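You operate a simulated robot arm through the tools that you are given. There is no shell and no other tool.

The job below is to be done with a simulated robot arm. You get a single attempt, and the scene is never put back.

Task
Tip the black pod back into its cell in the tray of greens.
Fine: the cell of the same colour; put the strip back where it was and snap the pod shut.

The check looks at the end state, three seconds after you hand in, the way a careful person would. Anything else that was tipped, shoved, dropped, spilled or broken makes it a failure.

Robot
A 7-joint arm with a fingered hand, fixed in place. Base frame: the origin is at the foot of the arm, x ahead of it, y to its left, z up; the work surface is at about z = 740. Readings come in mm, rad, newtons and seconds.
Its first joint turns from -1.204 to 3.002 rad. Payload 5 kg.
The TCP is the grasp point between the finger pads, 32 mm short of the fingertips. In the tool frame z runs along the fingers and y along their closing line. Largest opening 160 mm; the body of the gripper starts 89 mm behind the TCP. The gripper is a hand of 3 fingers: y runs from the thumb to the fingers, the wrist lies at [0, 0, -252] in the tool frame.
Orientation is told as [roll, pitch, yaw] about the base's x, y, z axes, in that order, counted from this pose: with the fingers straight down and closing along the base's y, the tool's x points along the base's -x, its y along +y and its z along -z.

Tools
- The arm moves only by the tool send_rows. Its argument "commands" is a list of rows, each a list of 6 numbers: the shift along the tool's x, y, z in mm, then the turn, a rotation vector about the tool's x, y, z in rad. In form: [[tx, ty, tz, wx, wy, wz], ...]. A call has 1 to 20 rows; each row is the pose to reach, as a shift and turn from the pose commanded when the call began, along the tool's axes at that moment. A row lasts 0.2 s, in which the tool goes at most 50 mm and 0.15 rad; a call with a longer step from one row to the next is refused whole. Where a pose cannot be reached the arm comes as near as it can. A force on the tool above 40 N (or 10 N above the force at the start of the call, whichever is more), or a blocked arm, ends the call early, and 0.2 s more pass. In this call time passes only in rows, and 0.2 s behind the last. The reply holds the time, the measured pose of the TCP, the force on the tool along the base axes, the opening and the grip force, in the units named above and with some noise, with the torque about the TCP (base axes, N m) and any sound that the robot's microphone picked up.
- Cameras (640 x 400 px; columns grow to the right, rows downward): "scene" is fixed at [227.4, 650.9, 1489.9]; the picture's right is [-0.77, -0.64, 0.00], its down [-0.47, 0.57, -0.67] and it looks along [0.43, -0.52, -0.74] (base axes); focal length 265 px, centre (320, 200). "wrist" rides on the gripper at [65, -4, -116] in the tool frame; the picture's right is [0.06, 1.00, 0.00], its down [-0.87, 0.05, -0.49] and it looks along [-0.49, 0.03, 0.87] (tool axes); focal length 261 px, centre (320, 200). There is no depth. A picture from a camera that has moved, and an enlarged one, comes with that camera's place and axes in the base frame and with its lens. The place of the scene camera against the robot may be out by one fixed shift of up to 12 mm in any direction.
- grab_frame(camera): a new picture of that camera. No time passes.
- move_column(by): slides the trunk up (or, below 0, down) by that many mm; the arm rides with it, the base frame stays. It gives what a move gives, with no picture.
- set_fingers(finger1, finger2, thumb_bend): sets how far each is bent, from 0 (flat) to 100 (curled in); at 30 the hand is open as for a grip, at 70 the pads meet at the TCP. One left out holds its place. A second passes; each finger stops where it meets its share of the squeeze, and holds until it gets a number again. It is the only way to open and close the hand. It gives what a move gives, with no picture; readings hold the bend of each and the force on the fingers (four entries, about 0 where the hand has none), thumb and palm.
- zoom(camera, box): a new picture of the part [left, top, right, bottom] of that camera's present view, enlarged. No time passes.
- close_job(): hands the job in; it is judged then, once.

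Places have to be worked out from the pictures, the camera data and where the tool is seen. Open the gripper and draw the arm clear of the work before you hand the job in, unless the task says otherwise.

The tools are called as a command line: name --pt "numbers of a row" for each row, then --argument value for the rest, lists and objects as JSON in quotes. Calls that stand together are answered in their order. send_rows: Moves the arm, as the interface text tells. Its arguments: {"type":"object","properties":{"commands":{"type":"array","items":{"type":"array","items":{"type":"number"}}}},"required":["commands"]} The other tools are called the same way: move_column (by) slides the trunk up or down; set_fingers (finger1, finger2, thumb_bend) moves the fingers one by one; grab_frame (camera) takes a picture; zoom (camera, box) takes an enlarged picture of a part of a camera's view; close_job () hands the job in.

At the start:

```text
time_s: 0.0
tool_pos: [678.1, -426.7, 1064.5]
tcp_rot: [-0.001, 0.0, 0.001]
wrist_force: [-0.1, 0.1, -0.5]
wrist_torque: [-0.01, 0.01, -0.03]
gripper_width: 160.0
finger_force: 0.0
shape: jaw
bend: [30.0, 30.0, 30.0]
finger forces: [0.1, 0.1, 0.1, 0.0, 0.0, 0.0]
trunk travel left (down, up): [-575.0, 365.0]
```

scene: 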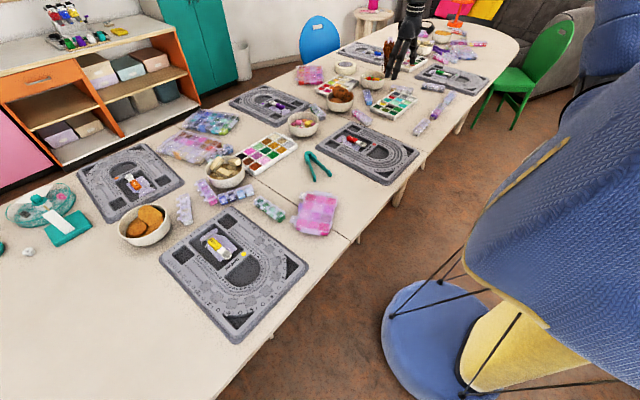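
wrist: 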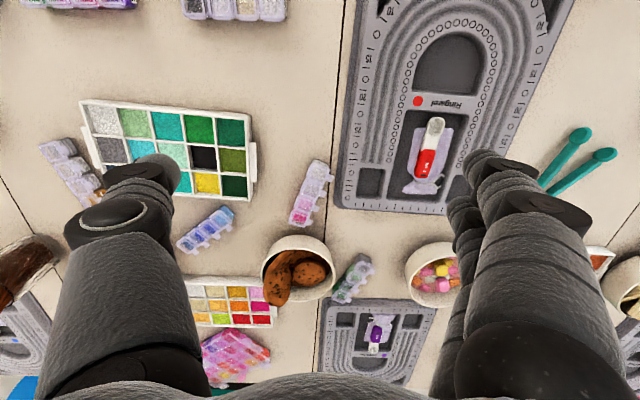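

I start by looking closely at the tray of greens and the pod strips near it.

zoom --camera "wrist" --box '[20, 80, 340, 280]'

zoom --camera "scene" --box '[300, 20, 500, 145]'

zoom --camera "wrist" --box '[30, 90, 130, 230]'

```text
2.00 times, centred on (180, 180) of wrist
camera zoom: at [611.4, -430.2, 1178.6], right [-0.06, 1.0, 0.0], down [0.87, 0.05, 0.49], along [0.49, 0.03, -0.87], focal length 521 px, centre (600, 240)
```

zoom: 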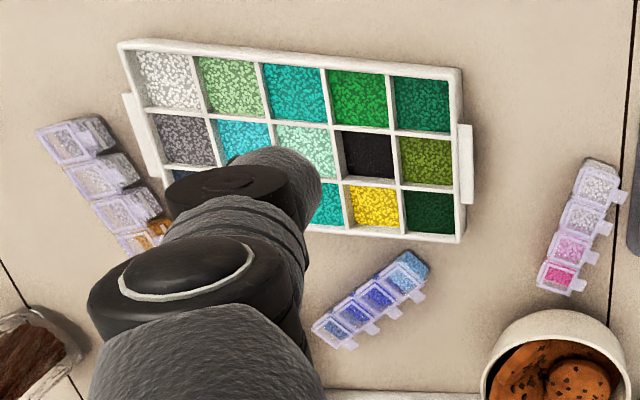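

```text
3.20 times, centred on (400, 82) of scene
camera zoom: at [227.4, 650.9, 1489.9], right [-0.77, -0.64, 0.0], down [-0.47, 0.57, -0.67], along [0.43, -0.52, -0.74], focal length 849 px, centre (64, 576)
```

zoom: 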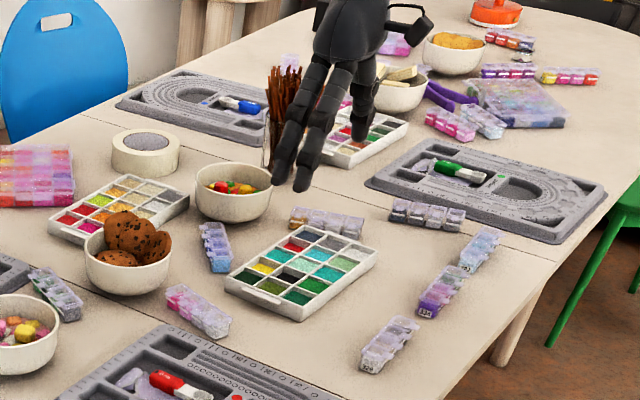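

```text
2.86 times, centred on (80, 160) of wrist
camera zoom: at [611.4, -430.2, 1178.6], right [-0.06, 1.0, 0.0], down [0.87, 0.05, 0.49], along [0.49, 0.03, -0.87], focal length 745 px, centre (1006, 314)
```

zoom: 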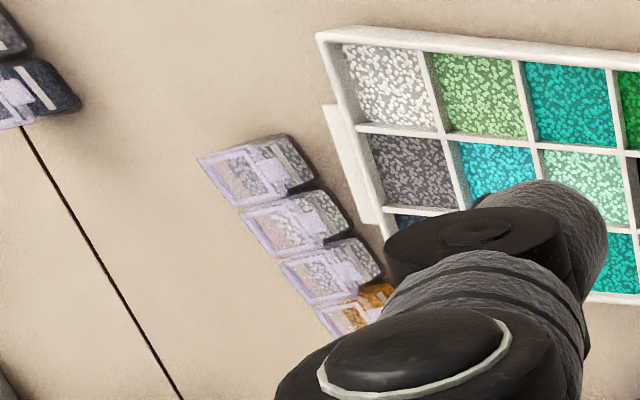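

I need to find which strip holds black beads. I zoom into the strips around the tray from both cameras.

zoom --camera "scene" --box '[400, 70, 464, 140]'

zoom --camera "scene" --box '[345, 80, 425, 130]'

zoom --camera "scene" --box '[160, 160, 340, 270]'

zoom --camera "scene" --box '[400, 10, 500, 75]'

zoom --camera "wrist" --box '[160, 180, 400, 330]'

zoom --camera "wrist" --box '[0, 0, 300, 100]'

```text
5.71 times, centred on (432, 105) of scene
camera zoom: at [227.4, 650.9, 1489.9], right [-0.77, -0.64, 0.0], down [-0.47, 0.57, -0.67], along [0.43, -0.52, -0.74], focal length 1516 px, centre (-320, 743)
```

zoom: 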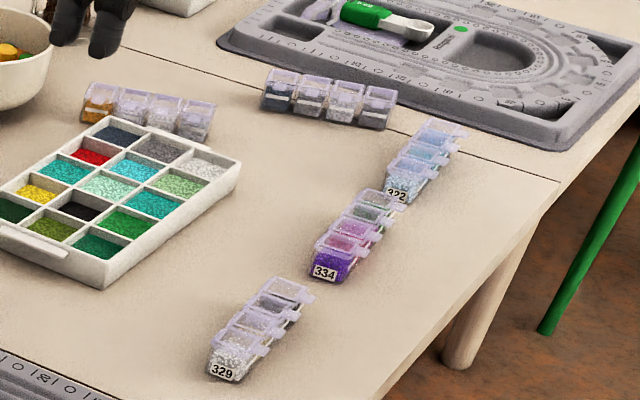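

```text
8.00 times, centred on (385, 105) of scene
camera zoom: at [227.4, 650.9, 1489.9], right [-0.77, -0.64, 0.0], down [-0.47, 0.57, -0.67], along [0.43, -0.52, -0.74], focal length 2123 px, centre (-200, 960)
```

zoom: 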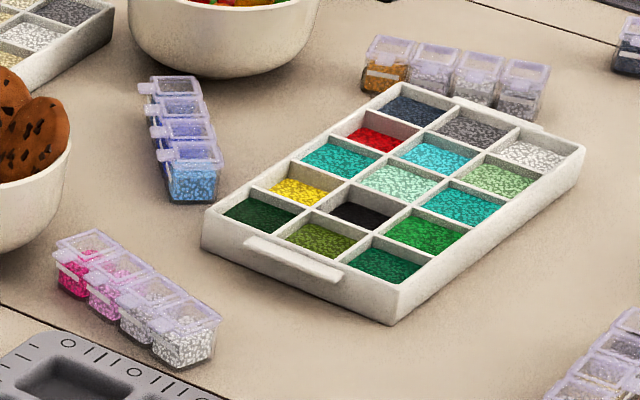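

```text
3.56 times, centred on (250, 215) of scene
camera zoom: at [227.4, 650.9, 1489.9], right [-0.77, -0.64, 0.0], down [-0.47, 0.57, -0.67], along [0.43, -0.52, -0.74], focal length 944 px, centre (569, 147)
```

zoom: 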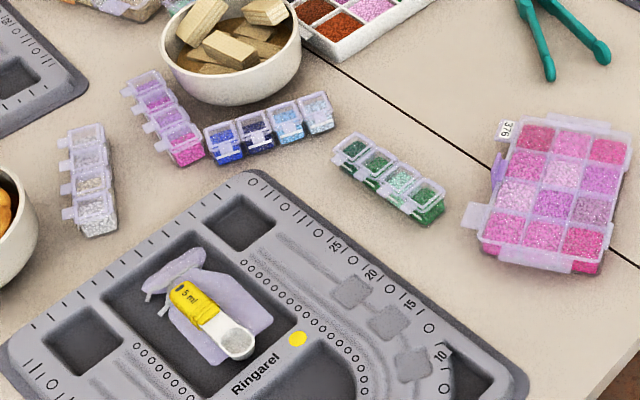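

```text
6.15 times, centred on (450, 42) of scene
camera zoom: at [227.4, 650.9, 1489.9], right [-0.77, -0.64, 0.0], down [-0.47, 0.57, -0.67], along [0.43, -0.52, -0.74], focal length 1633 px, centre (-480, 1169)
```

zoom: 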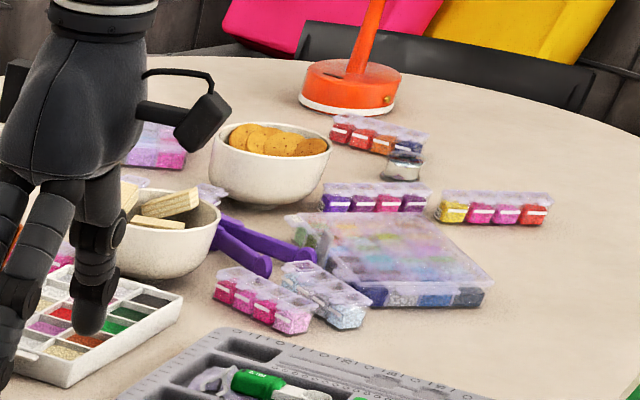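

```text
2.67 times, centred on (280, 255) of wrist
camera zoom: at [611.4, -430.2, 1178.6], right [-0.06, 1.0, 0.0], down [0.87, 0.05, 0.49], along [0.49, 0.03, -0.87], focal length 695 px, centre (427, 53)
```

zoom: 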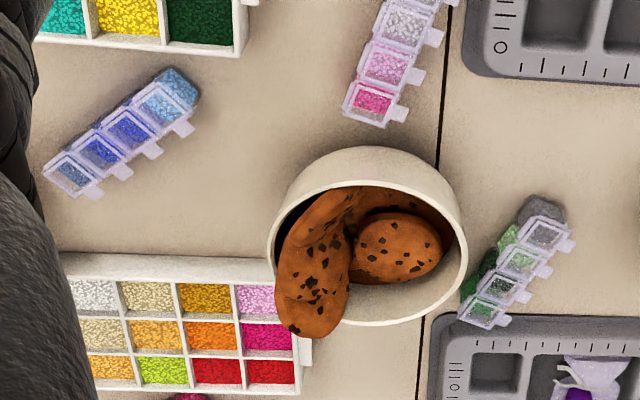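

```text
2.13 times, centred on (150, 50) of wrist
camera zoom: at [611.4, -430.2, 1178.6], right [-0.06, 1.0, 0.0], down [0.87, 0.05, 0.49], along [0.49, 0.03, -0.87], focal length 556 px, centre (683, 520)
```

zoom: 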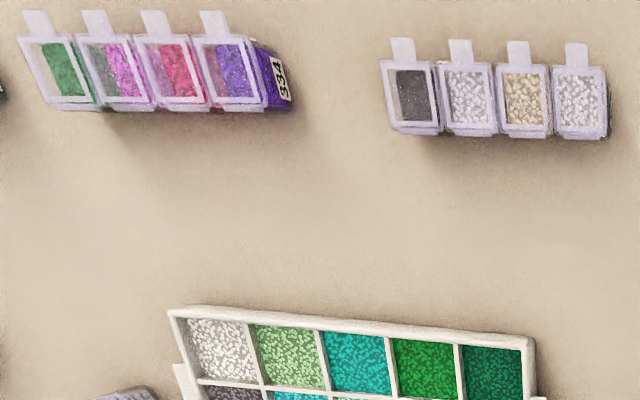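

Strip "329", on the table between the tray and the robot near (556, -548), has a dark pod at its -y end. It looks like the black one, so I move above it for a closer look.

send_rows --pt "20 -20 15 0 0 0" --pt "45 -45 35 0 0 0" --pt "70 -70 60 0 0 0" --pt "95 -95 85 0 0 0" --pt "122 -120 110 0 0 0"

grab_frame --camera "wrist"

```text
time_s: 1.2
tool_pos: [555.4, -542.4, 954.8]
tcp_rot: [0.003, 0.001, 0.0]
wrist_force: [0.1, -0.1, -0.2]
wrist_torque: [0.02, -0.03, 0.0]
gripper_width: 159.7
finger_force: 0.0
shape: jaw
bend: [30.0, 30.0, 30.0]
finger forces: [0.0, 0.0, 0.0, 0.0, 0.1, 0.1]
trunk travel left (down, up): [-575.0, 365.0]
```

```text
taken
camera wrist: at [488.2, -548.0, 1069.3], right [-0.06, 1.0, 0.0], down [0.87, 0.05, 0.49], along [0.49, 0.03, -0.87], focal length 261 px, centre (320, 200)
```

wrist: 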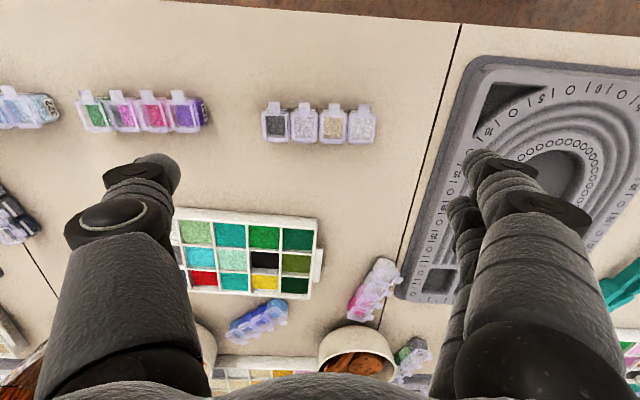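

The strip is almost straight under the TCP. I zoom in on it.

zoom --camera "wrist" --box '[250, 90, 390, 160]'

zoom --camera "wrist" --box '[170, 200, 330, 300]'

zoom --camera "wrist" --box '[0, 80, 100, 250]'

zoom --camera "scene" --box '[405, 110, 445, 142]'

```text
4.57 times, centred on (320, 125) of wrist
camera zoom: at [488.2, -548.0, 1069.3], right [-0.06, 1.0, 0.0], down [0.87, 0.05, 0.49], along [0.49, 0.03, -0.87], focal length 1192 px, centre (320, 543)
```

zoom: 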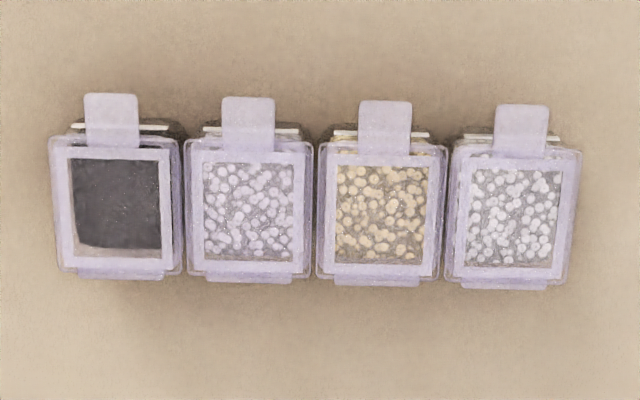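

```text
4.00 times, centred on (250, 250) of wrist
camera zoom: at [488.2, -548.0, 1069.3], right [-0.06, 1.0, 0.0], down [0.87, 0.05, 0.49], along [0.49, 0.03, -0.87], focal length 1043 px, centre (600, 0)
```

zoom: 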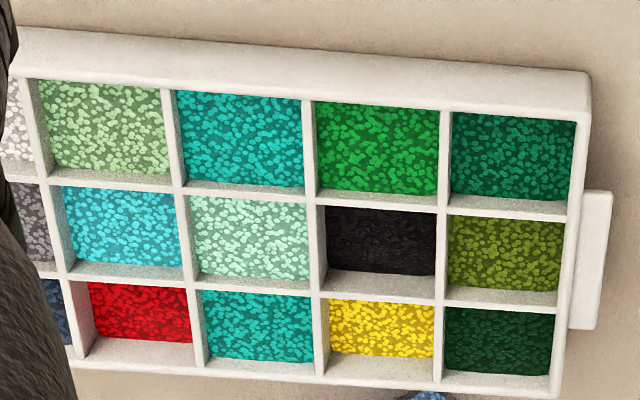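

```text
2.35 times, centred on (50, 165) of wrist
camera zoom: at [488.2, -548.0, 1069.3], right [-0.06, 1.0, 0.0], down [0.87, 0.05, 0.49], along [0.49, 0.03, -0.87], focal length 613 px, centre (955, 282)
```

zoom: 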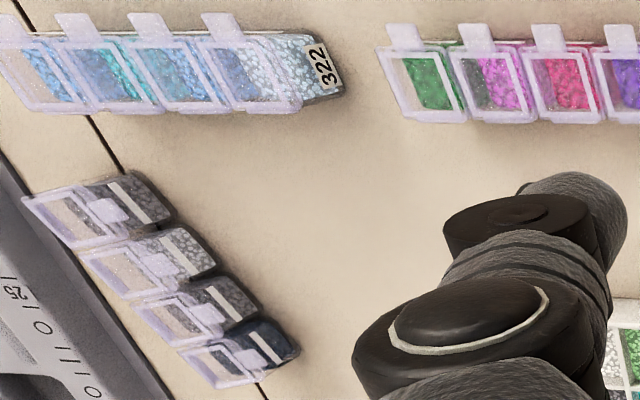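

```text
12.50 times, centred on (425, 126) of scene
camera zoom: at [227.4, 650.9, 1489.9], right [-0.77, -0.64, 0.0], down [-0.47, 0.57, -0.67], along [0.43, -0.52, -0.74], focal length 3317 px, centre (-992, 1125)
```

zoom: 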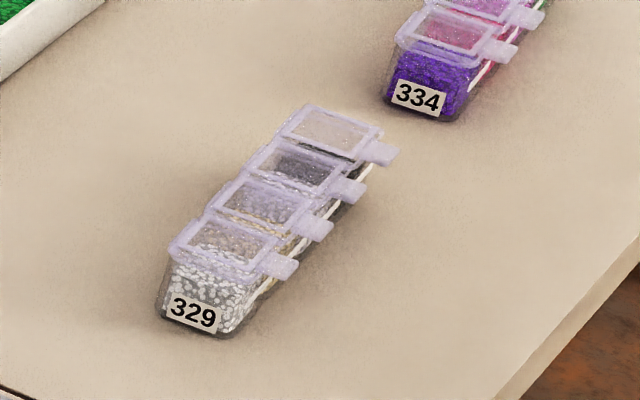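

The black pod is the -y end pod of strip 329, and its tabs point toward -x. Before touching it I test the fingers in free air to learn their shape at different bends.

set_fingers --finger1 60 --finger2 0 --thumb_bend 30

grab_frame --camera "wrist"

zoom --camera "scene" --box '[370, 0, 530, 100]'

```text
time_s: 2.2
tool_pos: [553.8, -543.2, 955.6]
tcp_rot: [0.0, 0.0, -0.001]
wrist_force: [0.2, -0.1, 0.2]
wrist_torque: [0.01, 0.02, -0.01]
gripper_width: 108.2
finger_force: 0.1
shape: fingers
bend: [60.0, 0.0, 30.0]
finger forces: [0.0, 0.1, 0.0, 0.1, 0.0, 0.1]
trunk travel left (down, up): [-575.0, 365.0]
```

```text
taken
camera wrist: at [488.3, -547.0, 1069.9], right [-0.06, 1.0, 0.0], down [0.87, 0.05, 0.49], along [0.49, 0.03, -0.87], focal length 261 px, centre (320, 200)
```

wrist: 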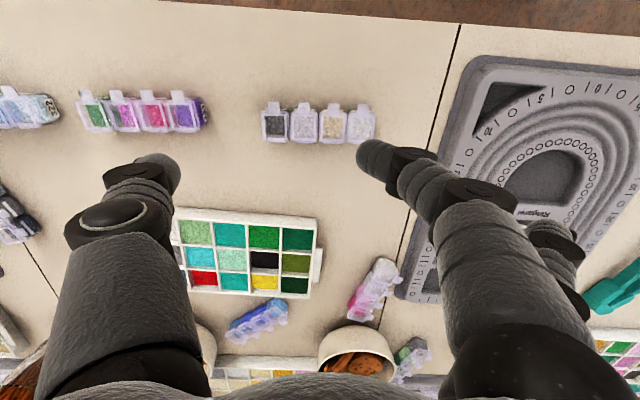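

```text
4.00 times, centred on (450, 50) of scene
camera zoom: at [227.4, 650.9, 1489.9], right [-0.77, -0.64, 0.0], down [-0.47, 0.57, -0.67], along [0.43, -0.52, -0.74], focal length 1061 px, centre (-200, 800)
```

zoom: 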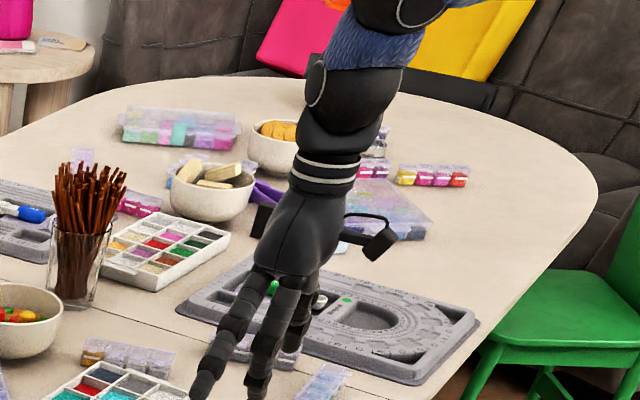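

Finger1 is the finger on the tool +x side. I raise and yaw the hand so the scene camera sees the finger profile side-on.

send_rows --pt "0 0 -30 0 0 0.126" --pt "0 0 -60 0 0 0.252" --pt "0 0 -90 0 0 0.378" --pt "0 0 -120 0 0 0.504" --pt "0 0 -150 0 0 0.63" --pt "0 0 -180 0 0 0.756" --pt "0 0 -210 0 0 0.88"

grab_frame --camera "scene"

grab_frame --camera "wrist"

```text
time_s: 3.8
tool_pos: [552.2, -544.5, 1166.9]
tcp_rot: [-0.001, -0.001, -0.881]
wrist_force: [-0.9, 0.4, -0.4]
wrist_torque: [-0.05, -0.01, -0.01]
gripper_width: 108.1
finger_force: 0.0
shape: fingers
bend: [60.0, 0.0, 30.0]
finger forces: [0.0, 0.0, 0.0, 0.1, 0.0, 0.0]
trunk travel left (down, up): [-575.0, 365.0]
```

```text
taken
```

scene: 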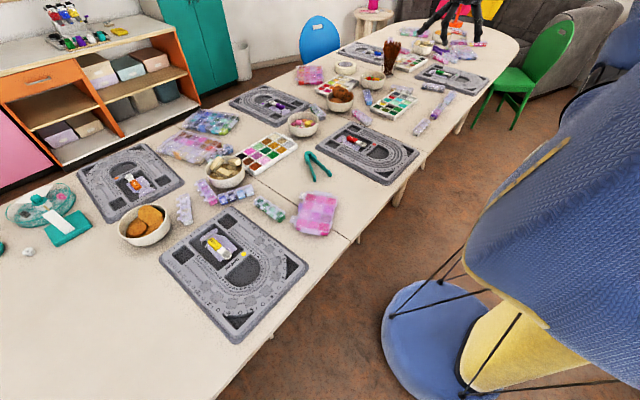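

```text
taken
camera wrist: at [506.4, -496.5, 1280.3], right [0.73, 0.68, 0.0], down [0.59, -0.64, 0.49], along [0.34, -0.36, -0.87], focal length 261 px, centre (320, 200)
```

wrist: 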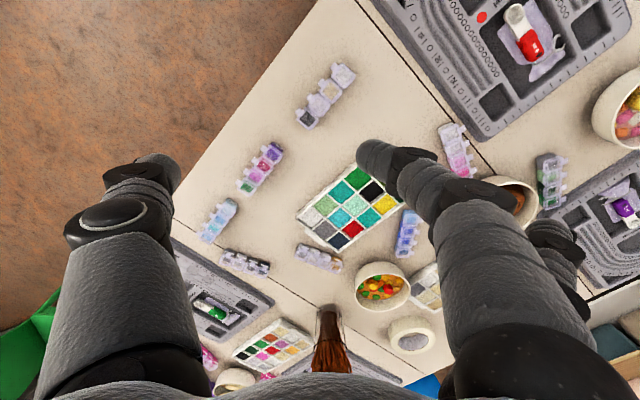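

The hand is cut off at the picture's top. I bring it nearer to the scene camera, high over the table, to see the fingers properly.

send_rows --pt "32 25 14 0 0 0" --pt "65 51 28 0 0 0" --pt "97 76 42 0 0 0" --pt "129 102 56 0 0 0" --pt "162 127 70 0 0 0" --pt "194 153 84 0 0 0" --pt "227 178 98 0 0 0" --pt "259 204 112 0 0 0" --pt "291 229 126 0 0 0" --pt "324 254 140 0 0 0" --pt "356 280 154 0 0 0" --pt "388 305 167 0 0 0"

zoom --camera "scene" --box '[300, 50, 460, 150]'

```text
time_s: 6.4
tool_pos: [547.0, -80.4, 1005.8]
tcp_rot: [0.002, 0.002, -0.882]
wrist_force: [-0.6, -0.2, -4.4]
wrist_torque: [0.0, -0.04, 0.0]
gripper_width: 107.9
finger_force: 0.0
shape: fingers
bend: [60.0, 0.0, 30.0]
finger forces: [0.0, 0.0, 0.0, 0.0, 0.0, 0.0]
out of reach, approached as far as the arm can: row 12
trunk travel left (down, up): [-575.0, 365.0]
```

```text
4.00 times, centred on (380, 100) of scene
camera zoom: at [227.4, 650.9, 1489.9], right [-0.77, -0.64, 0.0], down [-0.47, 0.57, -0.67], along [0.43, -0.52, -0.74], focal length 1061 px, centre (80, 600)
```

zoom: 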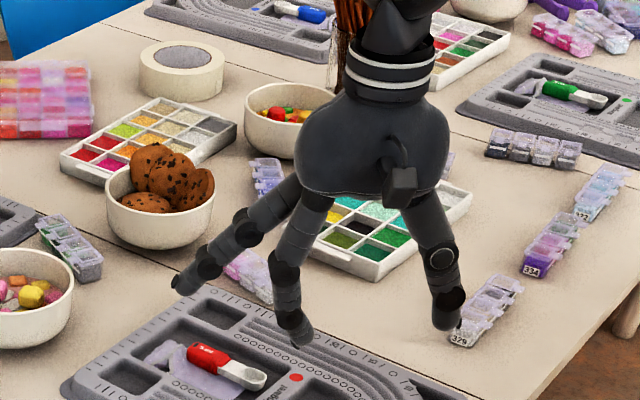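

Each finger is a chain that curls at two joints. I try a stronger curl to see whether a fingertip can form a hook.

set_fingers --finger1 100 --finger2 45 --thumb_bend 75

zoom --camera "scene" --box '[340, 80, 436, 140]'

grab_frame --camera "wrist"

```text
time_s: 7.4
tool_pos: [545.3, -79.9, 1006.6]
tcp_rot: [0.001, 0.002, -0.878]
wrist_force: [-0.7, 0.4, -0.6]
wrist_torque: [0.02, -0.01, 0.03]
gripper_width: 43.4
finger_force: 0.0
shape: fingers
bend: [100.0, 45.0, 75.0]
finger forces: [0.1, 0.0, 0.1, 0.1, 0.0, 0.0]
trunk travel left (down, up): [-575.0, 365.0]
```

```text
6.67 times, centred on (388, 110) of scene
camera zoom: at [227.4, 650.9, 1489.9], right [-0.77, -0.64, 0.0], down [-0.47, 0.57, -0.67], along [0.43, -0.52, -0.74], focal length 1769 px, centre (-133, 800)
```

zoom: 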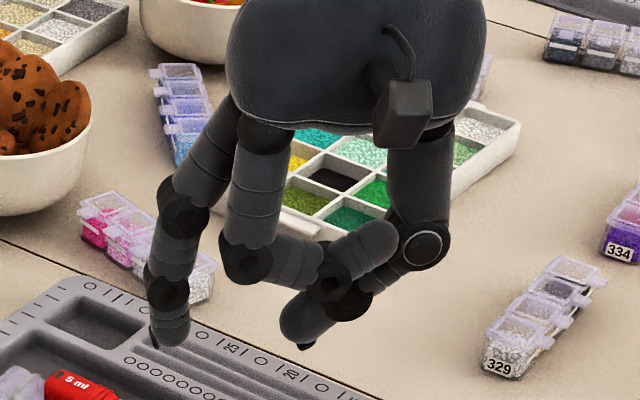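

```text
taken
camera wrist: at [499.4, -33.3, 1121.5], right [0.73, 0.68, 0.0], down [0.6, -0.64, 0.49], along [0.34, -0.36, -0.87], focal length 261 px, centre (320, 200)
```

wrist: 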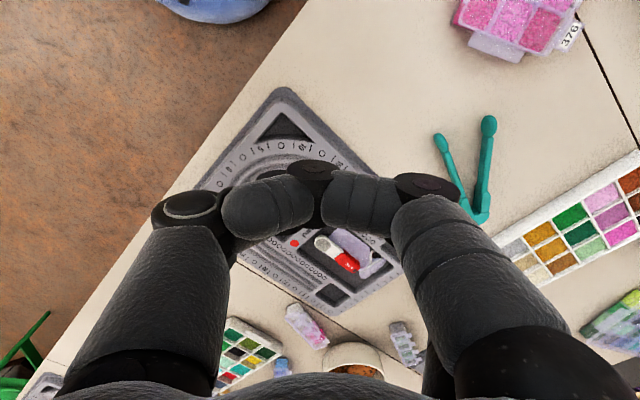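

The hook shapes are clear now: at about 75 to 85 bend the last segment lies nearly flat. I look at strip 329 as closely as possible to judge the lid and tab shape.

zoom --camera "scene" --box '[408, 114, 432, 140]'

zoom --camera "scene" --box '[408, 68, 460, 102]'

```text
15.38 times, centred on (420, 127) of scene
camera zoom: at [227.4, 650.9, 1489.9], right [-0.77, -0.64, 0.0], down [-0.47, 0.57, -0.67], along [0.43, -0.52, -0.74], focal length 4082 px, centre (-1218, 1323)
```

zoom: 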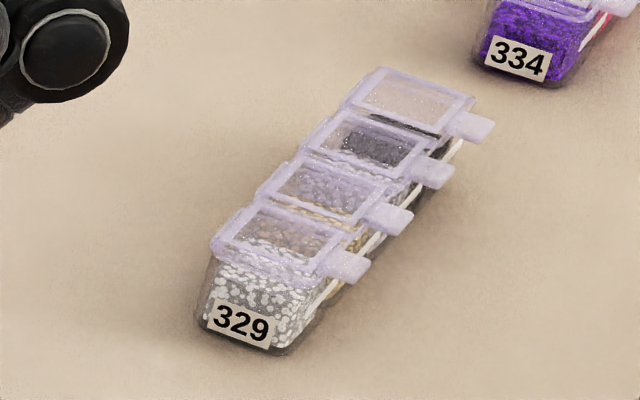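

```text
11.76 times, centred on (434, 85) of scene
camera zoom: at [227.4, 650.9, 1489.9], right [-0.77, -0.64, 0.0], down [-0.47, 0.57, -0.67], along [0.43, -0.52, -0.74], focal length 3122 px, centre (-1021, 1553)
```

zoom: 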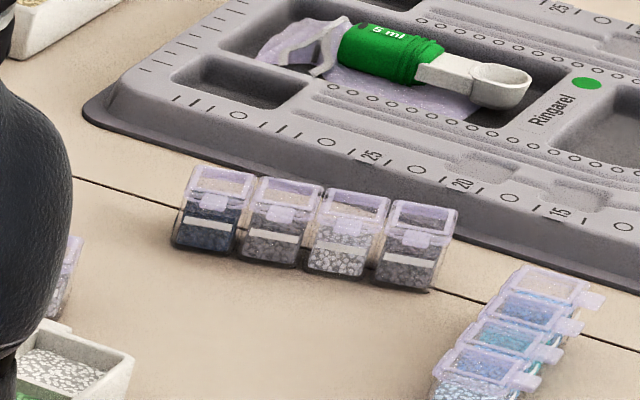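

The lids look snapped shut, with tabs overhanging on the -x side. I carry the hand back over strip 329 and yaw it toward +90°, so the fingers end up on the tab side and the wrist camera looks along the strip from the black end.

send_rows --pt "-28 -23 0 0 0 -0.13" --pt "-57 -47 0 0 0 -0.26" --pt "-85 -70 0 0 0 -0.39" --pt "-114 -94 0 0 0 -0.52" --pt "-142 -118 0 0 0 -0.65" --pt "-171 -141 0 0 0 -0.78" --pt "-199 -165 0 0 0 -0.91" --pt "-228 -188 0 0 0 -1.04" --pt "-256 -212 0 0 0 -1.17" --pt "-285 -235 0 0 0 -1.3" --pt "-313 -259 0 0 0 -1.43" --pt "-342 -282 0 0 0 -1.56" --pt "-370 -306 0 0 0 -1.69"

send_rows --pt "0 0 0 0 0 -0.13" --pt "0 0 0 0 0 -0.26" --pt "0 0 0 0 0 -0.39" --pt "0 0 0 0 0 -0.52" --pt "0 0 0 0 0 -0.65" --pt "0 0 0 0 0 -0.76"

grab_frame --camera "wrist"

```text
time_s: 10.2
tool_pos: [547.7, -563.8, 1008.6]
tcp_rot: [0.002, 0.0, 0.812]
wrist_force: [-0.5, -0.9, -0.4]
wrist_torque: [0.02, -0.05, 0.0]
gripper_width: 43.3
finger_force: 0.1
shape: fingers
bend: [100.0, 45.0, 75.0]
finger forces: [0.0, 0.0, 0.0, 0.0, 0.0, 0.1]
trunk travel left (down, up): [-575.0, 365.0]
```

```text
time_s: 11.6
tool_pos: [545.4, -565.3, 1007.7]
tcp_rot: [0.0, 0.001, 1.57]
wrist_force: [-0.1, 0.1, -0.1]
wrist_torque: [0.0, -0.01, 0.02]
gripper_width: 43.4
finger_force: 0.1
shape: fingers
bend: [100.0, 45.0, 75.0]
finger forces: [0.0, 0.0, 0.1, 0.1, 0.1, 0.0]
trunk travel left (down, up): [-575.0, 365.0]
```

```text
taken
camera wrist: at [548.4, -630.4, 1121.5], right [-1.0, -0.06, 0.0], down [-0.06, 0.87, 0.49], along [-0.03, 0.49, -0.87], focal length 261 px, centre (320, 200)
```

wrist: 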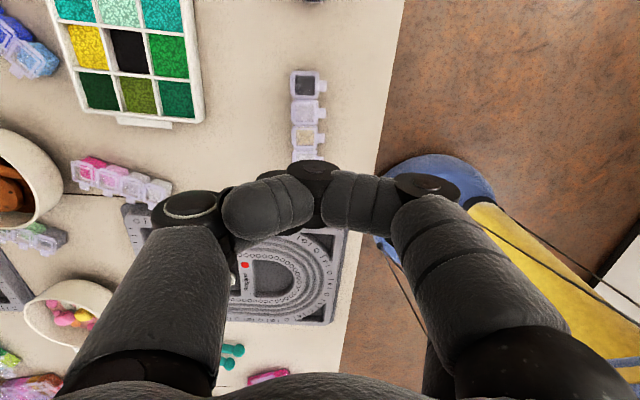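

At yaw +90° the black lid centre reads about (566, -595, 772), with its tab tip near x = 541. I shape the hand with finger1 hooked at 75, finger2 curled away and the thumb spread. Then I stage it low on the -x side, leaning about 30°.

set_fingers --finger1 75 --finger2 100 --thumb_bend 0

send_rows --pt "3 15 34 0.104 0 0" --pt "6 30 68 0.208 0 0" --pt "9 45 102 0.312 0 0" --pt "12 60 136 0.416 0 0" --pt "16 75 170 0.52 0 0"

grab_frame --camera "wrist"

zoom --camera "scene" --box '[370, 60, 530, 160]'

```text
time_s: 12.6
tool_pos: [544.6, -564.8, 1006.4]
tcp_rot: [0.0, 0.001, 1.57]
wrist_force: [-0.4, 0.0, -0.2]
wrist_torque: [0.01, -0.01, 0.01]
gripper_width: 100.5
finger_force: 0.0
shape: fingers
bend: [75.0, 100.0, 0.0]
finger forces: [0.1, 0.0, 0.0, 0.0, 0.1, 0.1]
trunk travel left (down, up): [-575.0, 365.0]
```

```text
time_s: 13.8
tool_pos: [469.3, -580.3, 836.2]
tcp_rot: [-0.521, 0.001, 1.57]
wrist_force: [-0.5, -0.3, 0.7]
wrist_torque: [-0.02, -0.01, 0.0]
gripper_width: 100.6
finger_force: 0.1
shape: fingers
bend: [75.0, 100.0, 0.0]
finger forces: [0.0, 0.0, 0.0, 0.0, 0.0, 0.0]
trunk travel left (down, up): [-575.0, 365.0]
```

```text
taken
camera wrist: at [414.2, -645.6, 937.7], right [-0.86, -0.06, -0.5], down [-0.29, 0.87, 0.4], along [0.41, 0.49, -0.77], focal length 261 px, centre (320, 200)
```

wrist: 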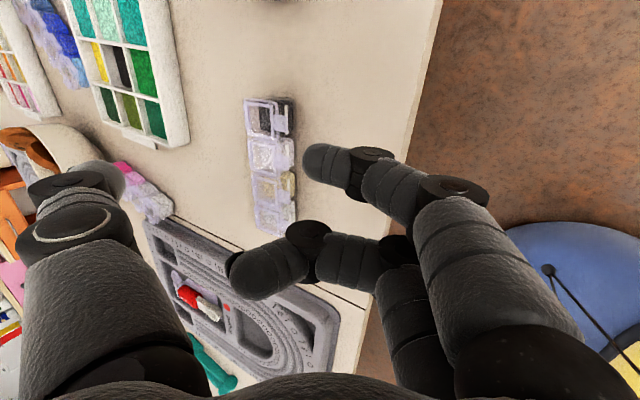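

```text
4.00 times, centred on (450, 110) of scene
camera zoom: at [227.4, 650.9, 1489.9], right [-0.77, -0.64, 0.0], down [-0.47, 0.57, -0.67], along [0.43, -0.52, -0.74], focal length 1061 px, centre (-200, 560)
```

zoom: 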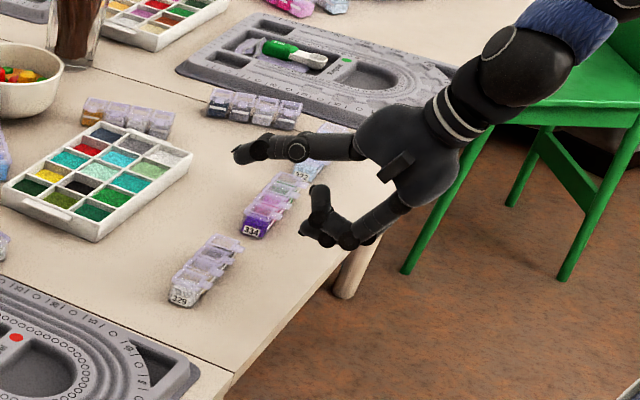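

The hook pose looks right. I zoom on the strip and the fingertip to refine the black tab's place before going low.

zoom --camera "wrist" --box '[220, 80, 380, 200]'

```text
3.33 times, centred on (300, 140) of wrist
camera zoom: at [414.2, -645.6, 937.7], right [-0.86, -0.06, -0.5], down [-0.29, 0.87, 0.4], along [0.41, 0.49, -0.77], focal length 869 px, centre (387, 400)
```

zoom: 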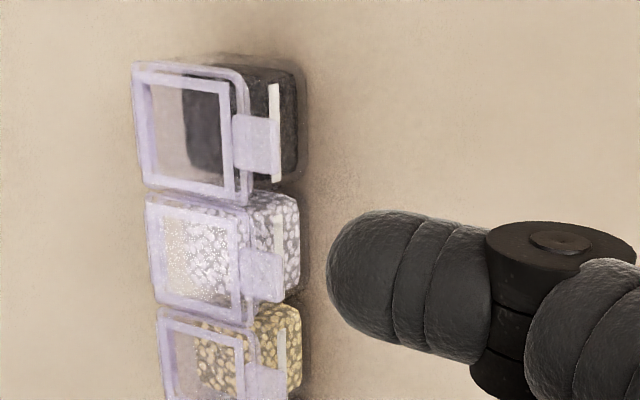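

The black tab is about 13 mm wide, centred near (543, -596) with its outer end near x = 536. I lower the hook to just above table level, still clear in front of the tab.

send_rows --pt "0.5 3 26 0 0 0" --pt "1 6 52 0 0 0" --pt "1.5 9.7 77.4 0 0 0"

grab_frame --camera "wrist"

zoom --camera "scene" --box '[400, 90, 464, 140]'

```text
time_s: 14.6
tool_pos: [499.9, -581.0, 763.0]
tcp_rot: [-0.52, 0.0, 1.569]
wrist_force: [-0.8, -0.6, 1.3]
wrist_torque: [0.01, 0.02, -0.01]
gripper_width: 98.9
finger_force: 0.8
shape: fingers
bend: [75.0, 100.0, 0.0]
finger forces: [1.2, 0.0, 0.0, 0.1, 0.0, 0.0]
trunk travel left (down, up): [-575.0, 365.0]
```

```text
taken
camera wrist: at [444.0, -647.1, 864.7], right [-0.87, -0.06, -0.5], down [-0.29, 0.87, 0.4], along [0.41, 0.49, -0.77], focal length 261 px, centre (320, 200)
```

wrist: 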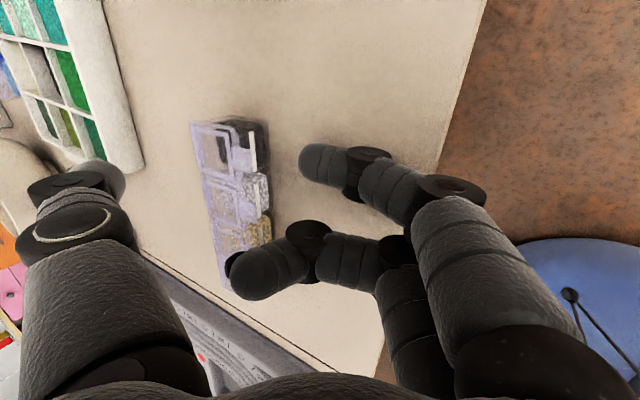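

```text
8.00 times, centred on (432, 115) of scene
camera zoom: at [227.4, 650.9, 1489.9], right [-0.77, -0.64, 0.0], down [-0.47, 0.57, -0.67], along [0.43, -0.52, -0.74], focal length 2123 px, centre (-576, 880)
```

zoom: 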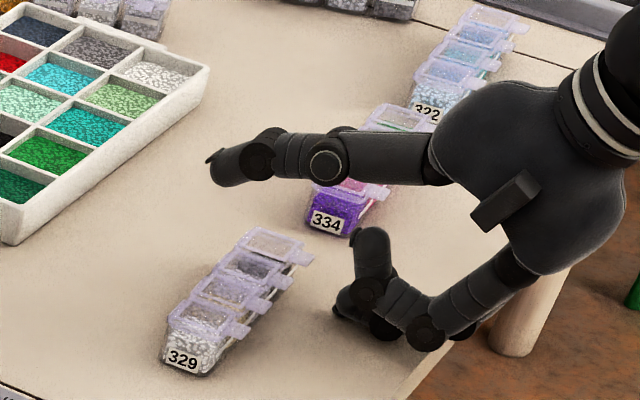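

Finger1 lightly touches the table with 1.2 N, which calibrates the hook's bottom at about 23 mm below the TCP. I raise it 2.5 mm and slide toward the tab in small steps.

send_rows --pt "0 -1.2 -2.2 0 0 0" --pt "0 -5.5 0.3 0 0 0" --pt "0 -9.9 2.8 0 0 0" --pt "0 -14.2 5.3 0 0 0" --pt "0 -17 6.8 0 0 0"

zoom --camera "wrist" --box '[180, 100, 380, 225]'

zoom --camera "scene" --box '[408, 104, 448, 136]'

```text
time_s: 15.8
tool_pos: [518.0, -581.6, 767.1]
tcp_rot: [-0.52, -0.001, 1.569]
wrist_force: [0.0, -0.4, -0.4]
wrist_torque: [0.03, 0.02, 0.0]
gripper_width: 100.4
finger_force: 0.0
shape: fingers
bend: [75.0, 100.0, 0.0]
finger forces: [0.0, 0.0, 0.0, 0.1, 0.0, 0.1]
trunk travel left (down, up): [-575.0, 365.0]
```

```text
3.20 times, centred on (280, 162) of wrist
camera zoom: at [463.4, -647.1, 868.4], right [-0.87, -0.06, -0.5], down [-0.29, 0.87, 0.4], along [0.41, 0.49, -0.77], focal length 834 px, centre (448, 320)
```

zoom: 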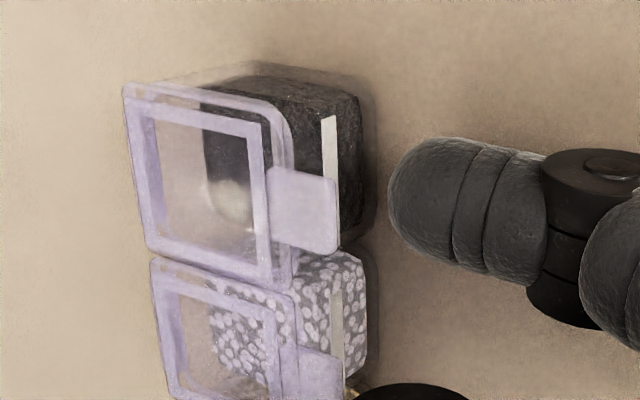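

```text
12.50 times, centred on (428, 120) of scene
camera zoom: at [227.4, 650.9, 1489.9], right [-0.77, -0.64, 0.0], down [-0.47, 0.57, -0.67], along [0.43, -0.52, -0.74], focal length 3317 px, centre (-1030, 1200)
```

zoom: 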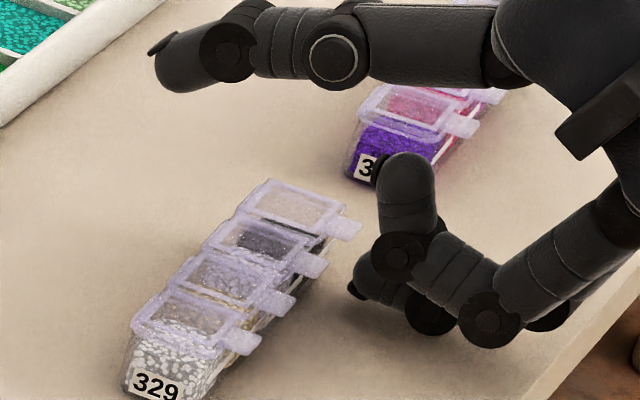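

The fingertip end is at about (536, -595, 757) and the tab's outer end at (538, -596, 768). I slide 10 mm further under the tab.

send_rows --pt "0 -2.6 1.5 0 0 0" --pt "0 -5.2 3 0 0 0" --pt "0 -8.7 5 0 0 0"

zoom --camera "wrist" --box '[180, 100, 380, 225]'

zoom --camera "scene" --box '[408, 104, 448, 136]'

```text
time_s: 16.6
tool_pos: [528.2, -582.0, 767.2]
tcp_rot: [-0.519, -0.001, 1.569]
wrist_force: [-0.1, -0.5, -0.3]
wrist_torque: [0.02, 0.01, 0.01]
gripper_width: 100.6
finger_force: 0.0
shape: fingers
bend: [75.0, 100.0, 0.0]
finger forces: [0.0, 0.1, 0.1, 0.1, 0.0, 0.1]
trunk travel left (down, up): [-575.0, 365.0]
```

```text
3.20 times, centred on (280, 162) of wrist
camera zoom: at [473.8, -647.4, 868.7], right [-0.87, -0.06, -0.5], down [-0.29, 0.87, 0.4], along [0.41, 0.49, -0.77], focal length 834 px, centre (448, 320)
```

zoom: 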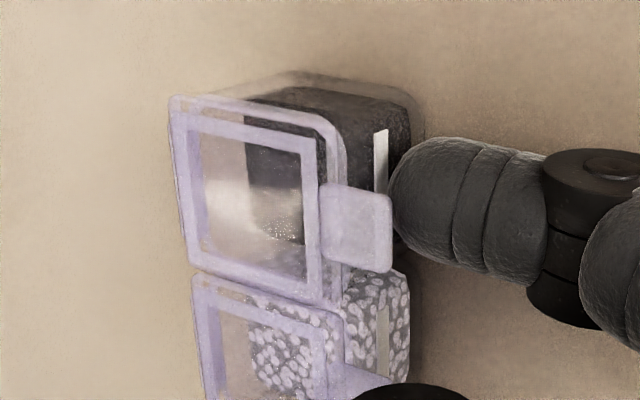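

```text
12.50 times, centred on (428, 120) of scene
camera zoom: at [227.4, 650.9, 1489.9], right [-0.77, -0.64, 0.0], down [-0.47, 0.57, -0.67], along [0.43, -0.52, -0.74], focal length 3317 px, centre (-1030, 1200)
```

zoom: 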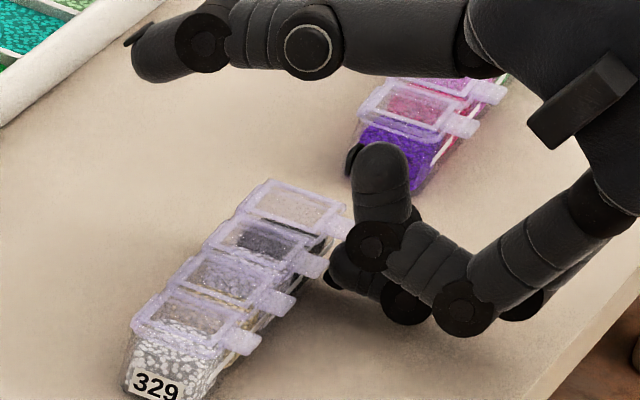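

The fingertip is now under the black tab by roughly 8 mm without contact. I lift slowly in 1.5 mm steps and watch the forces.

send_rows --pt "0 -0.75 -1.3 0 0 0" --pt "0 -1.5 -2.6 0 0 0" --pt "0 -2.25 -3.9 0 0 0" --pt "0 -3 -5.2 0 0 0"

zoom --camera "wrist" --box '[180, 100, 380, 225]'

zoom --camera "scene" --box '[408, 104, 448, 136]'

```text
time_s: 17.6
tool_pos: [527.3, -581.0, 772.7]
tcp_rot: [-0.521, 0.0, 1.569]
wrist_force: [0.0, 0.1, 0.5]
wrist_torque: [-0.01, -0.03, -0.02]
gripper_width: 100.8
finger_force: 0.2
shape: fingers
bend: [75.0, 100.0, 0.0]
finger forces: [0.3, 0.0, 0.0, 0.0, 0.1, 0.0]
trunk travel left (down, up): [-575.0, 365.0]
```

```text
3.20 times, centred on (280, 162) of wrist
camera zoom: at [472.5, -646.9, 874.5], right [-0.87, -0.06, -0.5], down [-0.29, 0.87, 0.4], along [0.41, 0.49, -0.77], focal length 834 px, centre (448, 320)
```

zoom: 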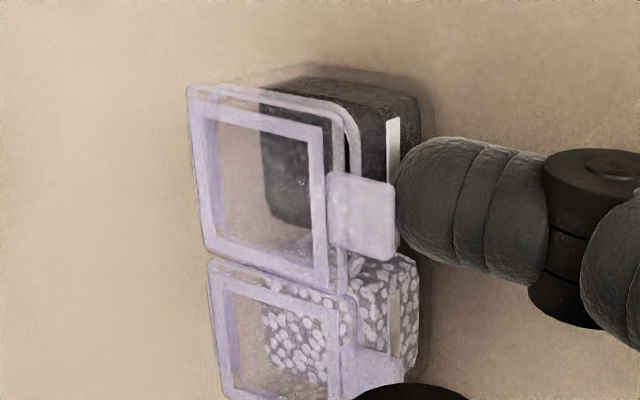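

```text
12.50 times, centred on (428, 120) of scene
camera zoom: at [227.4, 650.9, 1489.9], right [-0.77, -0.64, 0.0], down [-0.47, 0.57, -0.67], along [0.43, -0.52, -0.74], focal length 3317 px, centre (-1030, 1200)
```

zoom: 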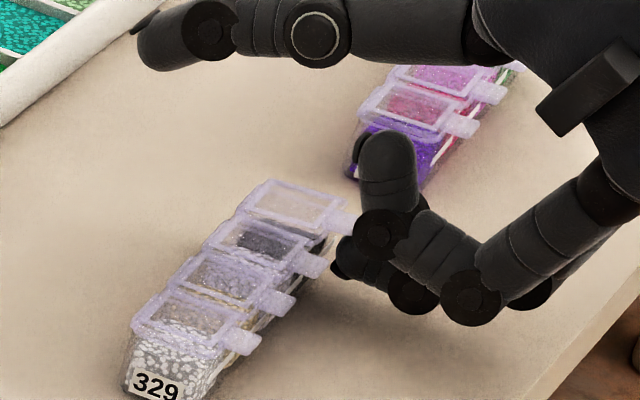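

Finger1 feels only 0.3 N, and the black lid's front edge seems to be separating from the pod rim while the strip stays put. I keep lifting gently.

send_rows --pt "0 -0.75 -1.3 0 0 0" --pt "0 -1.5 -2.6 0 0 0" --pt "0 -2.25 -3.9 0 0 0" --pt "0 -3 -5.2 0 0 0"

zoom --camera "wrist" --box '[180, 100, 380, 225]'

zoom --camera "scene" --box '[408, 104, 448, 136]'

```text
time_s: 18.6
tool_pos: [527.7, -581.9, 779.5]
tcp_rot: [-0.52, -0.002, 1.569]
wrist_force: [-0.7, 0.0, -0.6]
wrist_torque: [0.02, -0.04, -0.01]
gripper_width: 100.7
finger_force: 0.1
shape: fingers
bend: [75.0, 100.0, 0.0]
finger forces: [0.1, 0.0, 0.0, 0.0, 0.0, 0.0]
trunk travel left (down, up): [-575.0, 365.0]
```

```text
3.20 times, centred on (280, 162) of wrist
camera zoom: at [473.5, -647.4, 881.0], right [-0.87, -0.06, -0.5], down [-0.29, 0.87, 0.4], along [0.41, 0.49, -0.77], focal length 834 px, centre (448, 320)
```

zoom: 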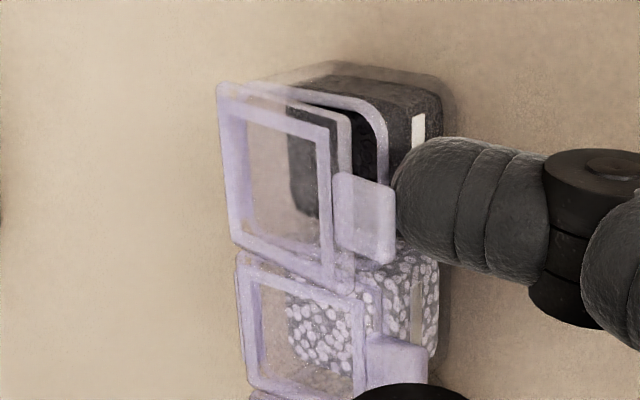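

```text
12.50 times, centred on (428, 120) of scene
camera zoom: at [227.4, 650.9, 1489.9], right [-0.77, -0.64, 0.0], down [-0.47, 0.57, -0.67], along [0.43, -0.52, -0.74], focal length 3317 px, centre (-1030, 1200)
```

zoom: 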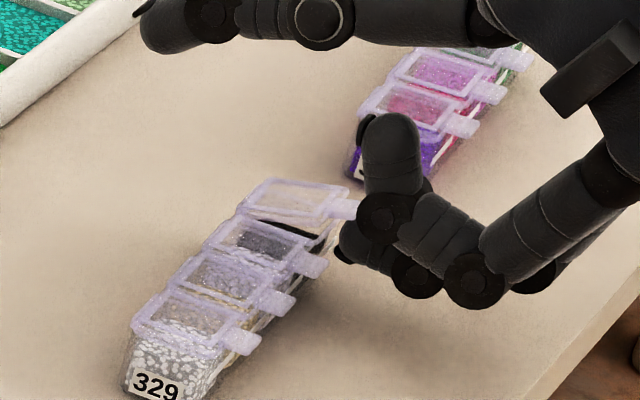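

The latch gives easily: the black lid is opening while the strip stays in place. I continue along the lid's arc around its hinge, at about (579, 771).

send_rows --pt "0 -2.8 -3 0 0 0" --pt "0 -5.7 -5.95 0 0 0" --pt "0 -9.1 -7.3 0 0 0" --pt "0 -12.5 -8.75 0 0 0" --pt "0 -16.6 -11.3 0 0 0" --pt "0 -20.7 -13.84 0 0 0" --pt "0 -25.2 -15.1 0 0 0" --pt "0 -29.7 -16.4 0 0 0"

zoom --camera "wrist" --box '[180, 100, 380, 225]'

zoom --camera "scene" --box '[400, 94, 448, 136]'

```text
time_s: 20.4
tool_pos: [546.0, -582.5, 808.3]
tcp_rot: [-0.521, 0.0, 1.569]
wrist_force: [0.0, 0.2, 0.6]
wrist_torque: [-0.01, 0.01, -0.02]
gripper_width: 101.0
finger_force: 0.0
shape: fingers
bend: [75.0, 100.0, 0.0]
finger forces: [0.0, 0.0, 0.0, 0.1, 0.0, 0.0]
trunk travel left (down, up): [-575.0, 365.0]
```

```text
3.20 times, centred on (280, 162) of wrist
camera zoom: at [490.6, -647.6, 910.3], right [-0.87, -0.06, -0.5], down [-0.29, 0.87, 0.4], along [0.41, 0.49, -0.77], focal length 834 px, centre (448, 320)
```

zoom: 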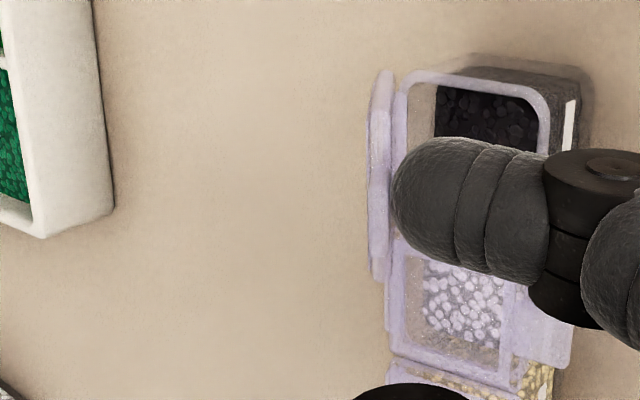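

```text
9.52 times, centred on (424, 115) of scene
camera zoom: at [227.4, 650.9, 1489.9], right [-0.77, -0.64, 0.0], down [-0.47, 0.57, -0.67], along [0.43, -0.52, -0.74], focal length 2527 px, centre (-670, 1010)
```

zoom: 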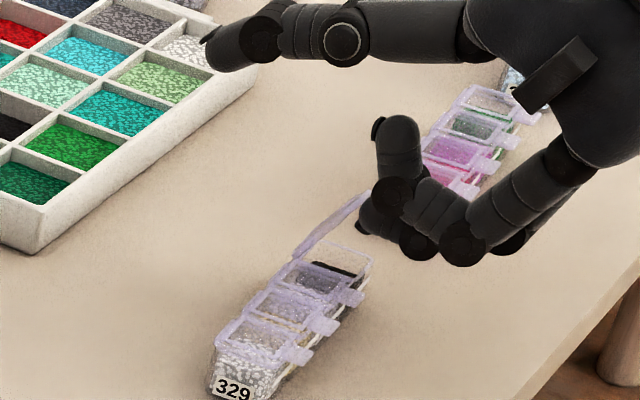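

The lid stands at roughly 65°. I keep pushing it past vertical.

send_rows --pt "0 -4.5 -0.2 0 0 0" --pt "0 -9.1 -0.3 0 0 0" --pt "0 -13.4 0.6 0 0 0" --pt "0 -17.8 1.5 0 0 0" --pt "0 -21.7 3.5 0 0 0" --pt "0 -25.5 5.5 0 0 0" --pt "0 -29.5 9.3 0 0 0"

zoom --camera "wrist" --box '[180, 80, 400, 225]'

zoom --camera "scene" --box '[400, 94, 448, 136]'

```text
time_s: 22.0
tool_pos: [575.5, -581.9, 815.7]
tcp_rot: [-0.52, 0.0, 1.569]
wrist_force: [1.3, 0.0, 0.5]
wrist_torque: [0.0, -0.02, 0.03]
gripper_width: 100.8
finger_force: 0.0
shape: fingers
bend: [75.0, 100.0, 0.0]
finger forces: [0.1, 0.0, 0.0, 0.0, 0.0, 0.0]
trunk travel left (down, up): [-575.0, 365.0]
```

```text
2.76 times, centred on (290, 152) of wrist
camera zoom: at [520.7, -648.2, 916.6], right [-0.87, -0.06, -0.5], down [-0.29, 0.87, 0.4], along [0.41, 0.49, -0.77], focal length 719 px, centre (403, 331)
```

zoom: 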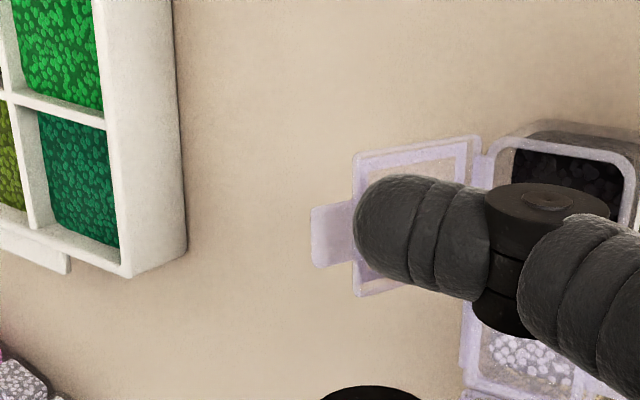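

```text
9.52 times, centred on (424, 115) of scene
camera zoom: at [227.4, 650.9, 1489.9], right [-0.77, -0.64, 0.0], down [-0.47, 0.57, -0.67], along [0.43, -0.52, -0.74], focal length 2527 px, centre (-670, 1010)
```

zoom: 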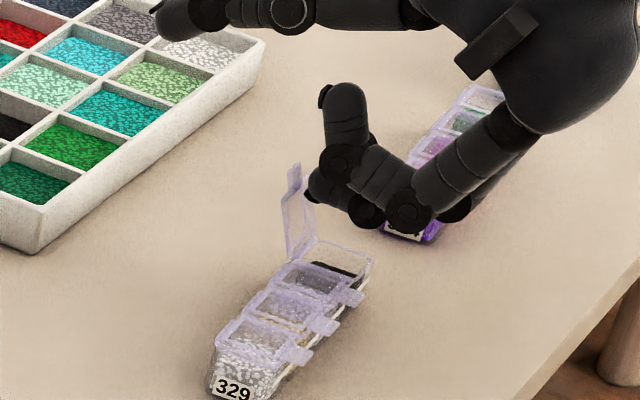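

The lid is now past vertical. I back the finger away and up to see whether it stays open on its own.

send_rows --pt "0 10.5 -11.8 0 0 0" --pt "0 21 -23.6 0 0 0" --pt "0 6 -50 0 0 0" --pt "0 -9 -76 0 0 0" --pt "0 -23.7 -101.7 0 0 0"

grab_frame --camera "wrist"

zoom --camera "scene" --box '[400, 94, 448, 136]'

```text
time_s: 23.2
tool_pos: [546.6, -583.0, 914.2]
tcp_rot: [-0.521, 0.001, 1.569]
wrist_force: [0.1, 0.4, -0.7]
wrist_torque: [0.01, 0.01, -0.01]
gripper_width: 100.7
finger_force: 0.1
shape: fingers
bend: [75.0, 100.0, 0.0]
finger forces: [0.0, 0.1, 0.0, 0.0, 0.1, 0.0]
trunk travel left (down, up): [-575.0, 365.0]
```

```text
taken
camera wrist: at [490.9, -647.5, 1016.9], right [-0.87, -0.06, -0.5], down [-0.29, 0.87, 0.4], along [0.41, 0.49, -0.77], focal length 261 px, centre (320, 200)
```

wrist: 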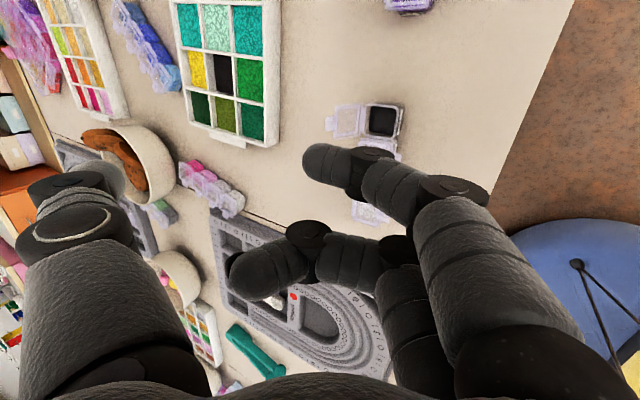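

```text
9.52 times, centred on (424, 115) of scene
camera zoom: at [227.4, 650.9, 1489.9], right [-0.77, -0.64, 0.0], down [-0.47, 0.57, -0.67], along [0.43, -0.52, -0.74], focal length 2527 px, centre (-670, 1010)
```

zoom: 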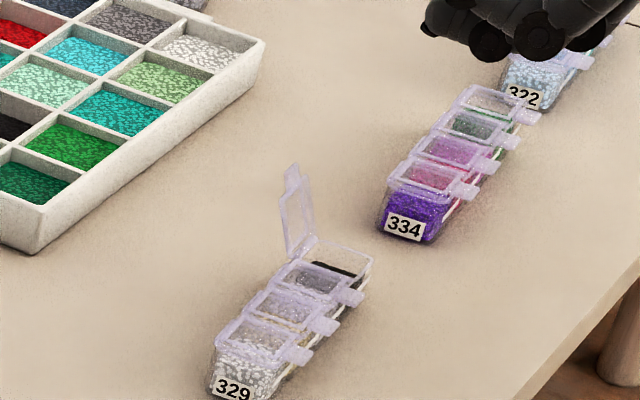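

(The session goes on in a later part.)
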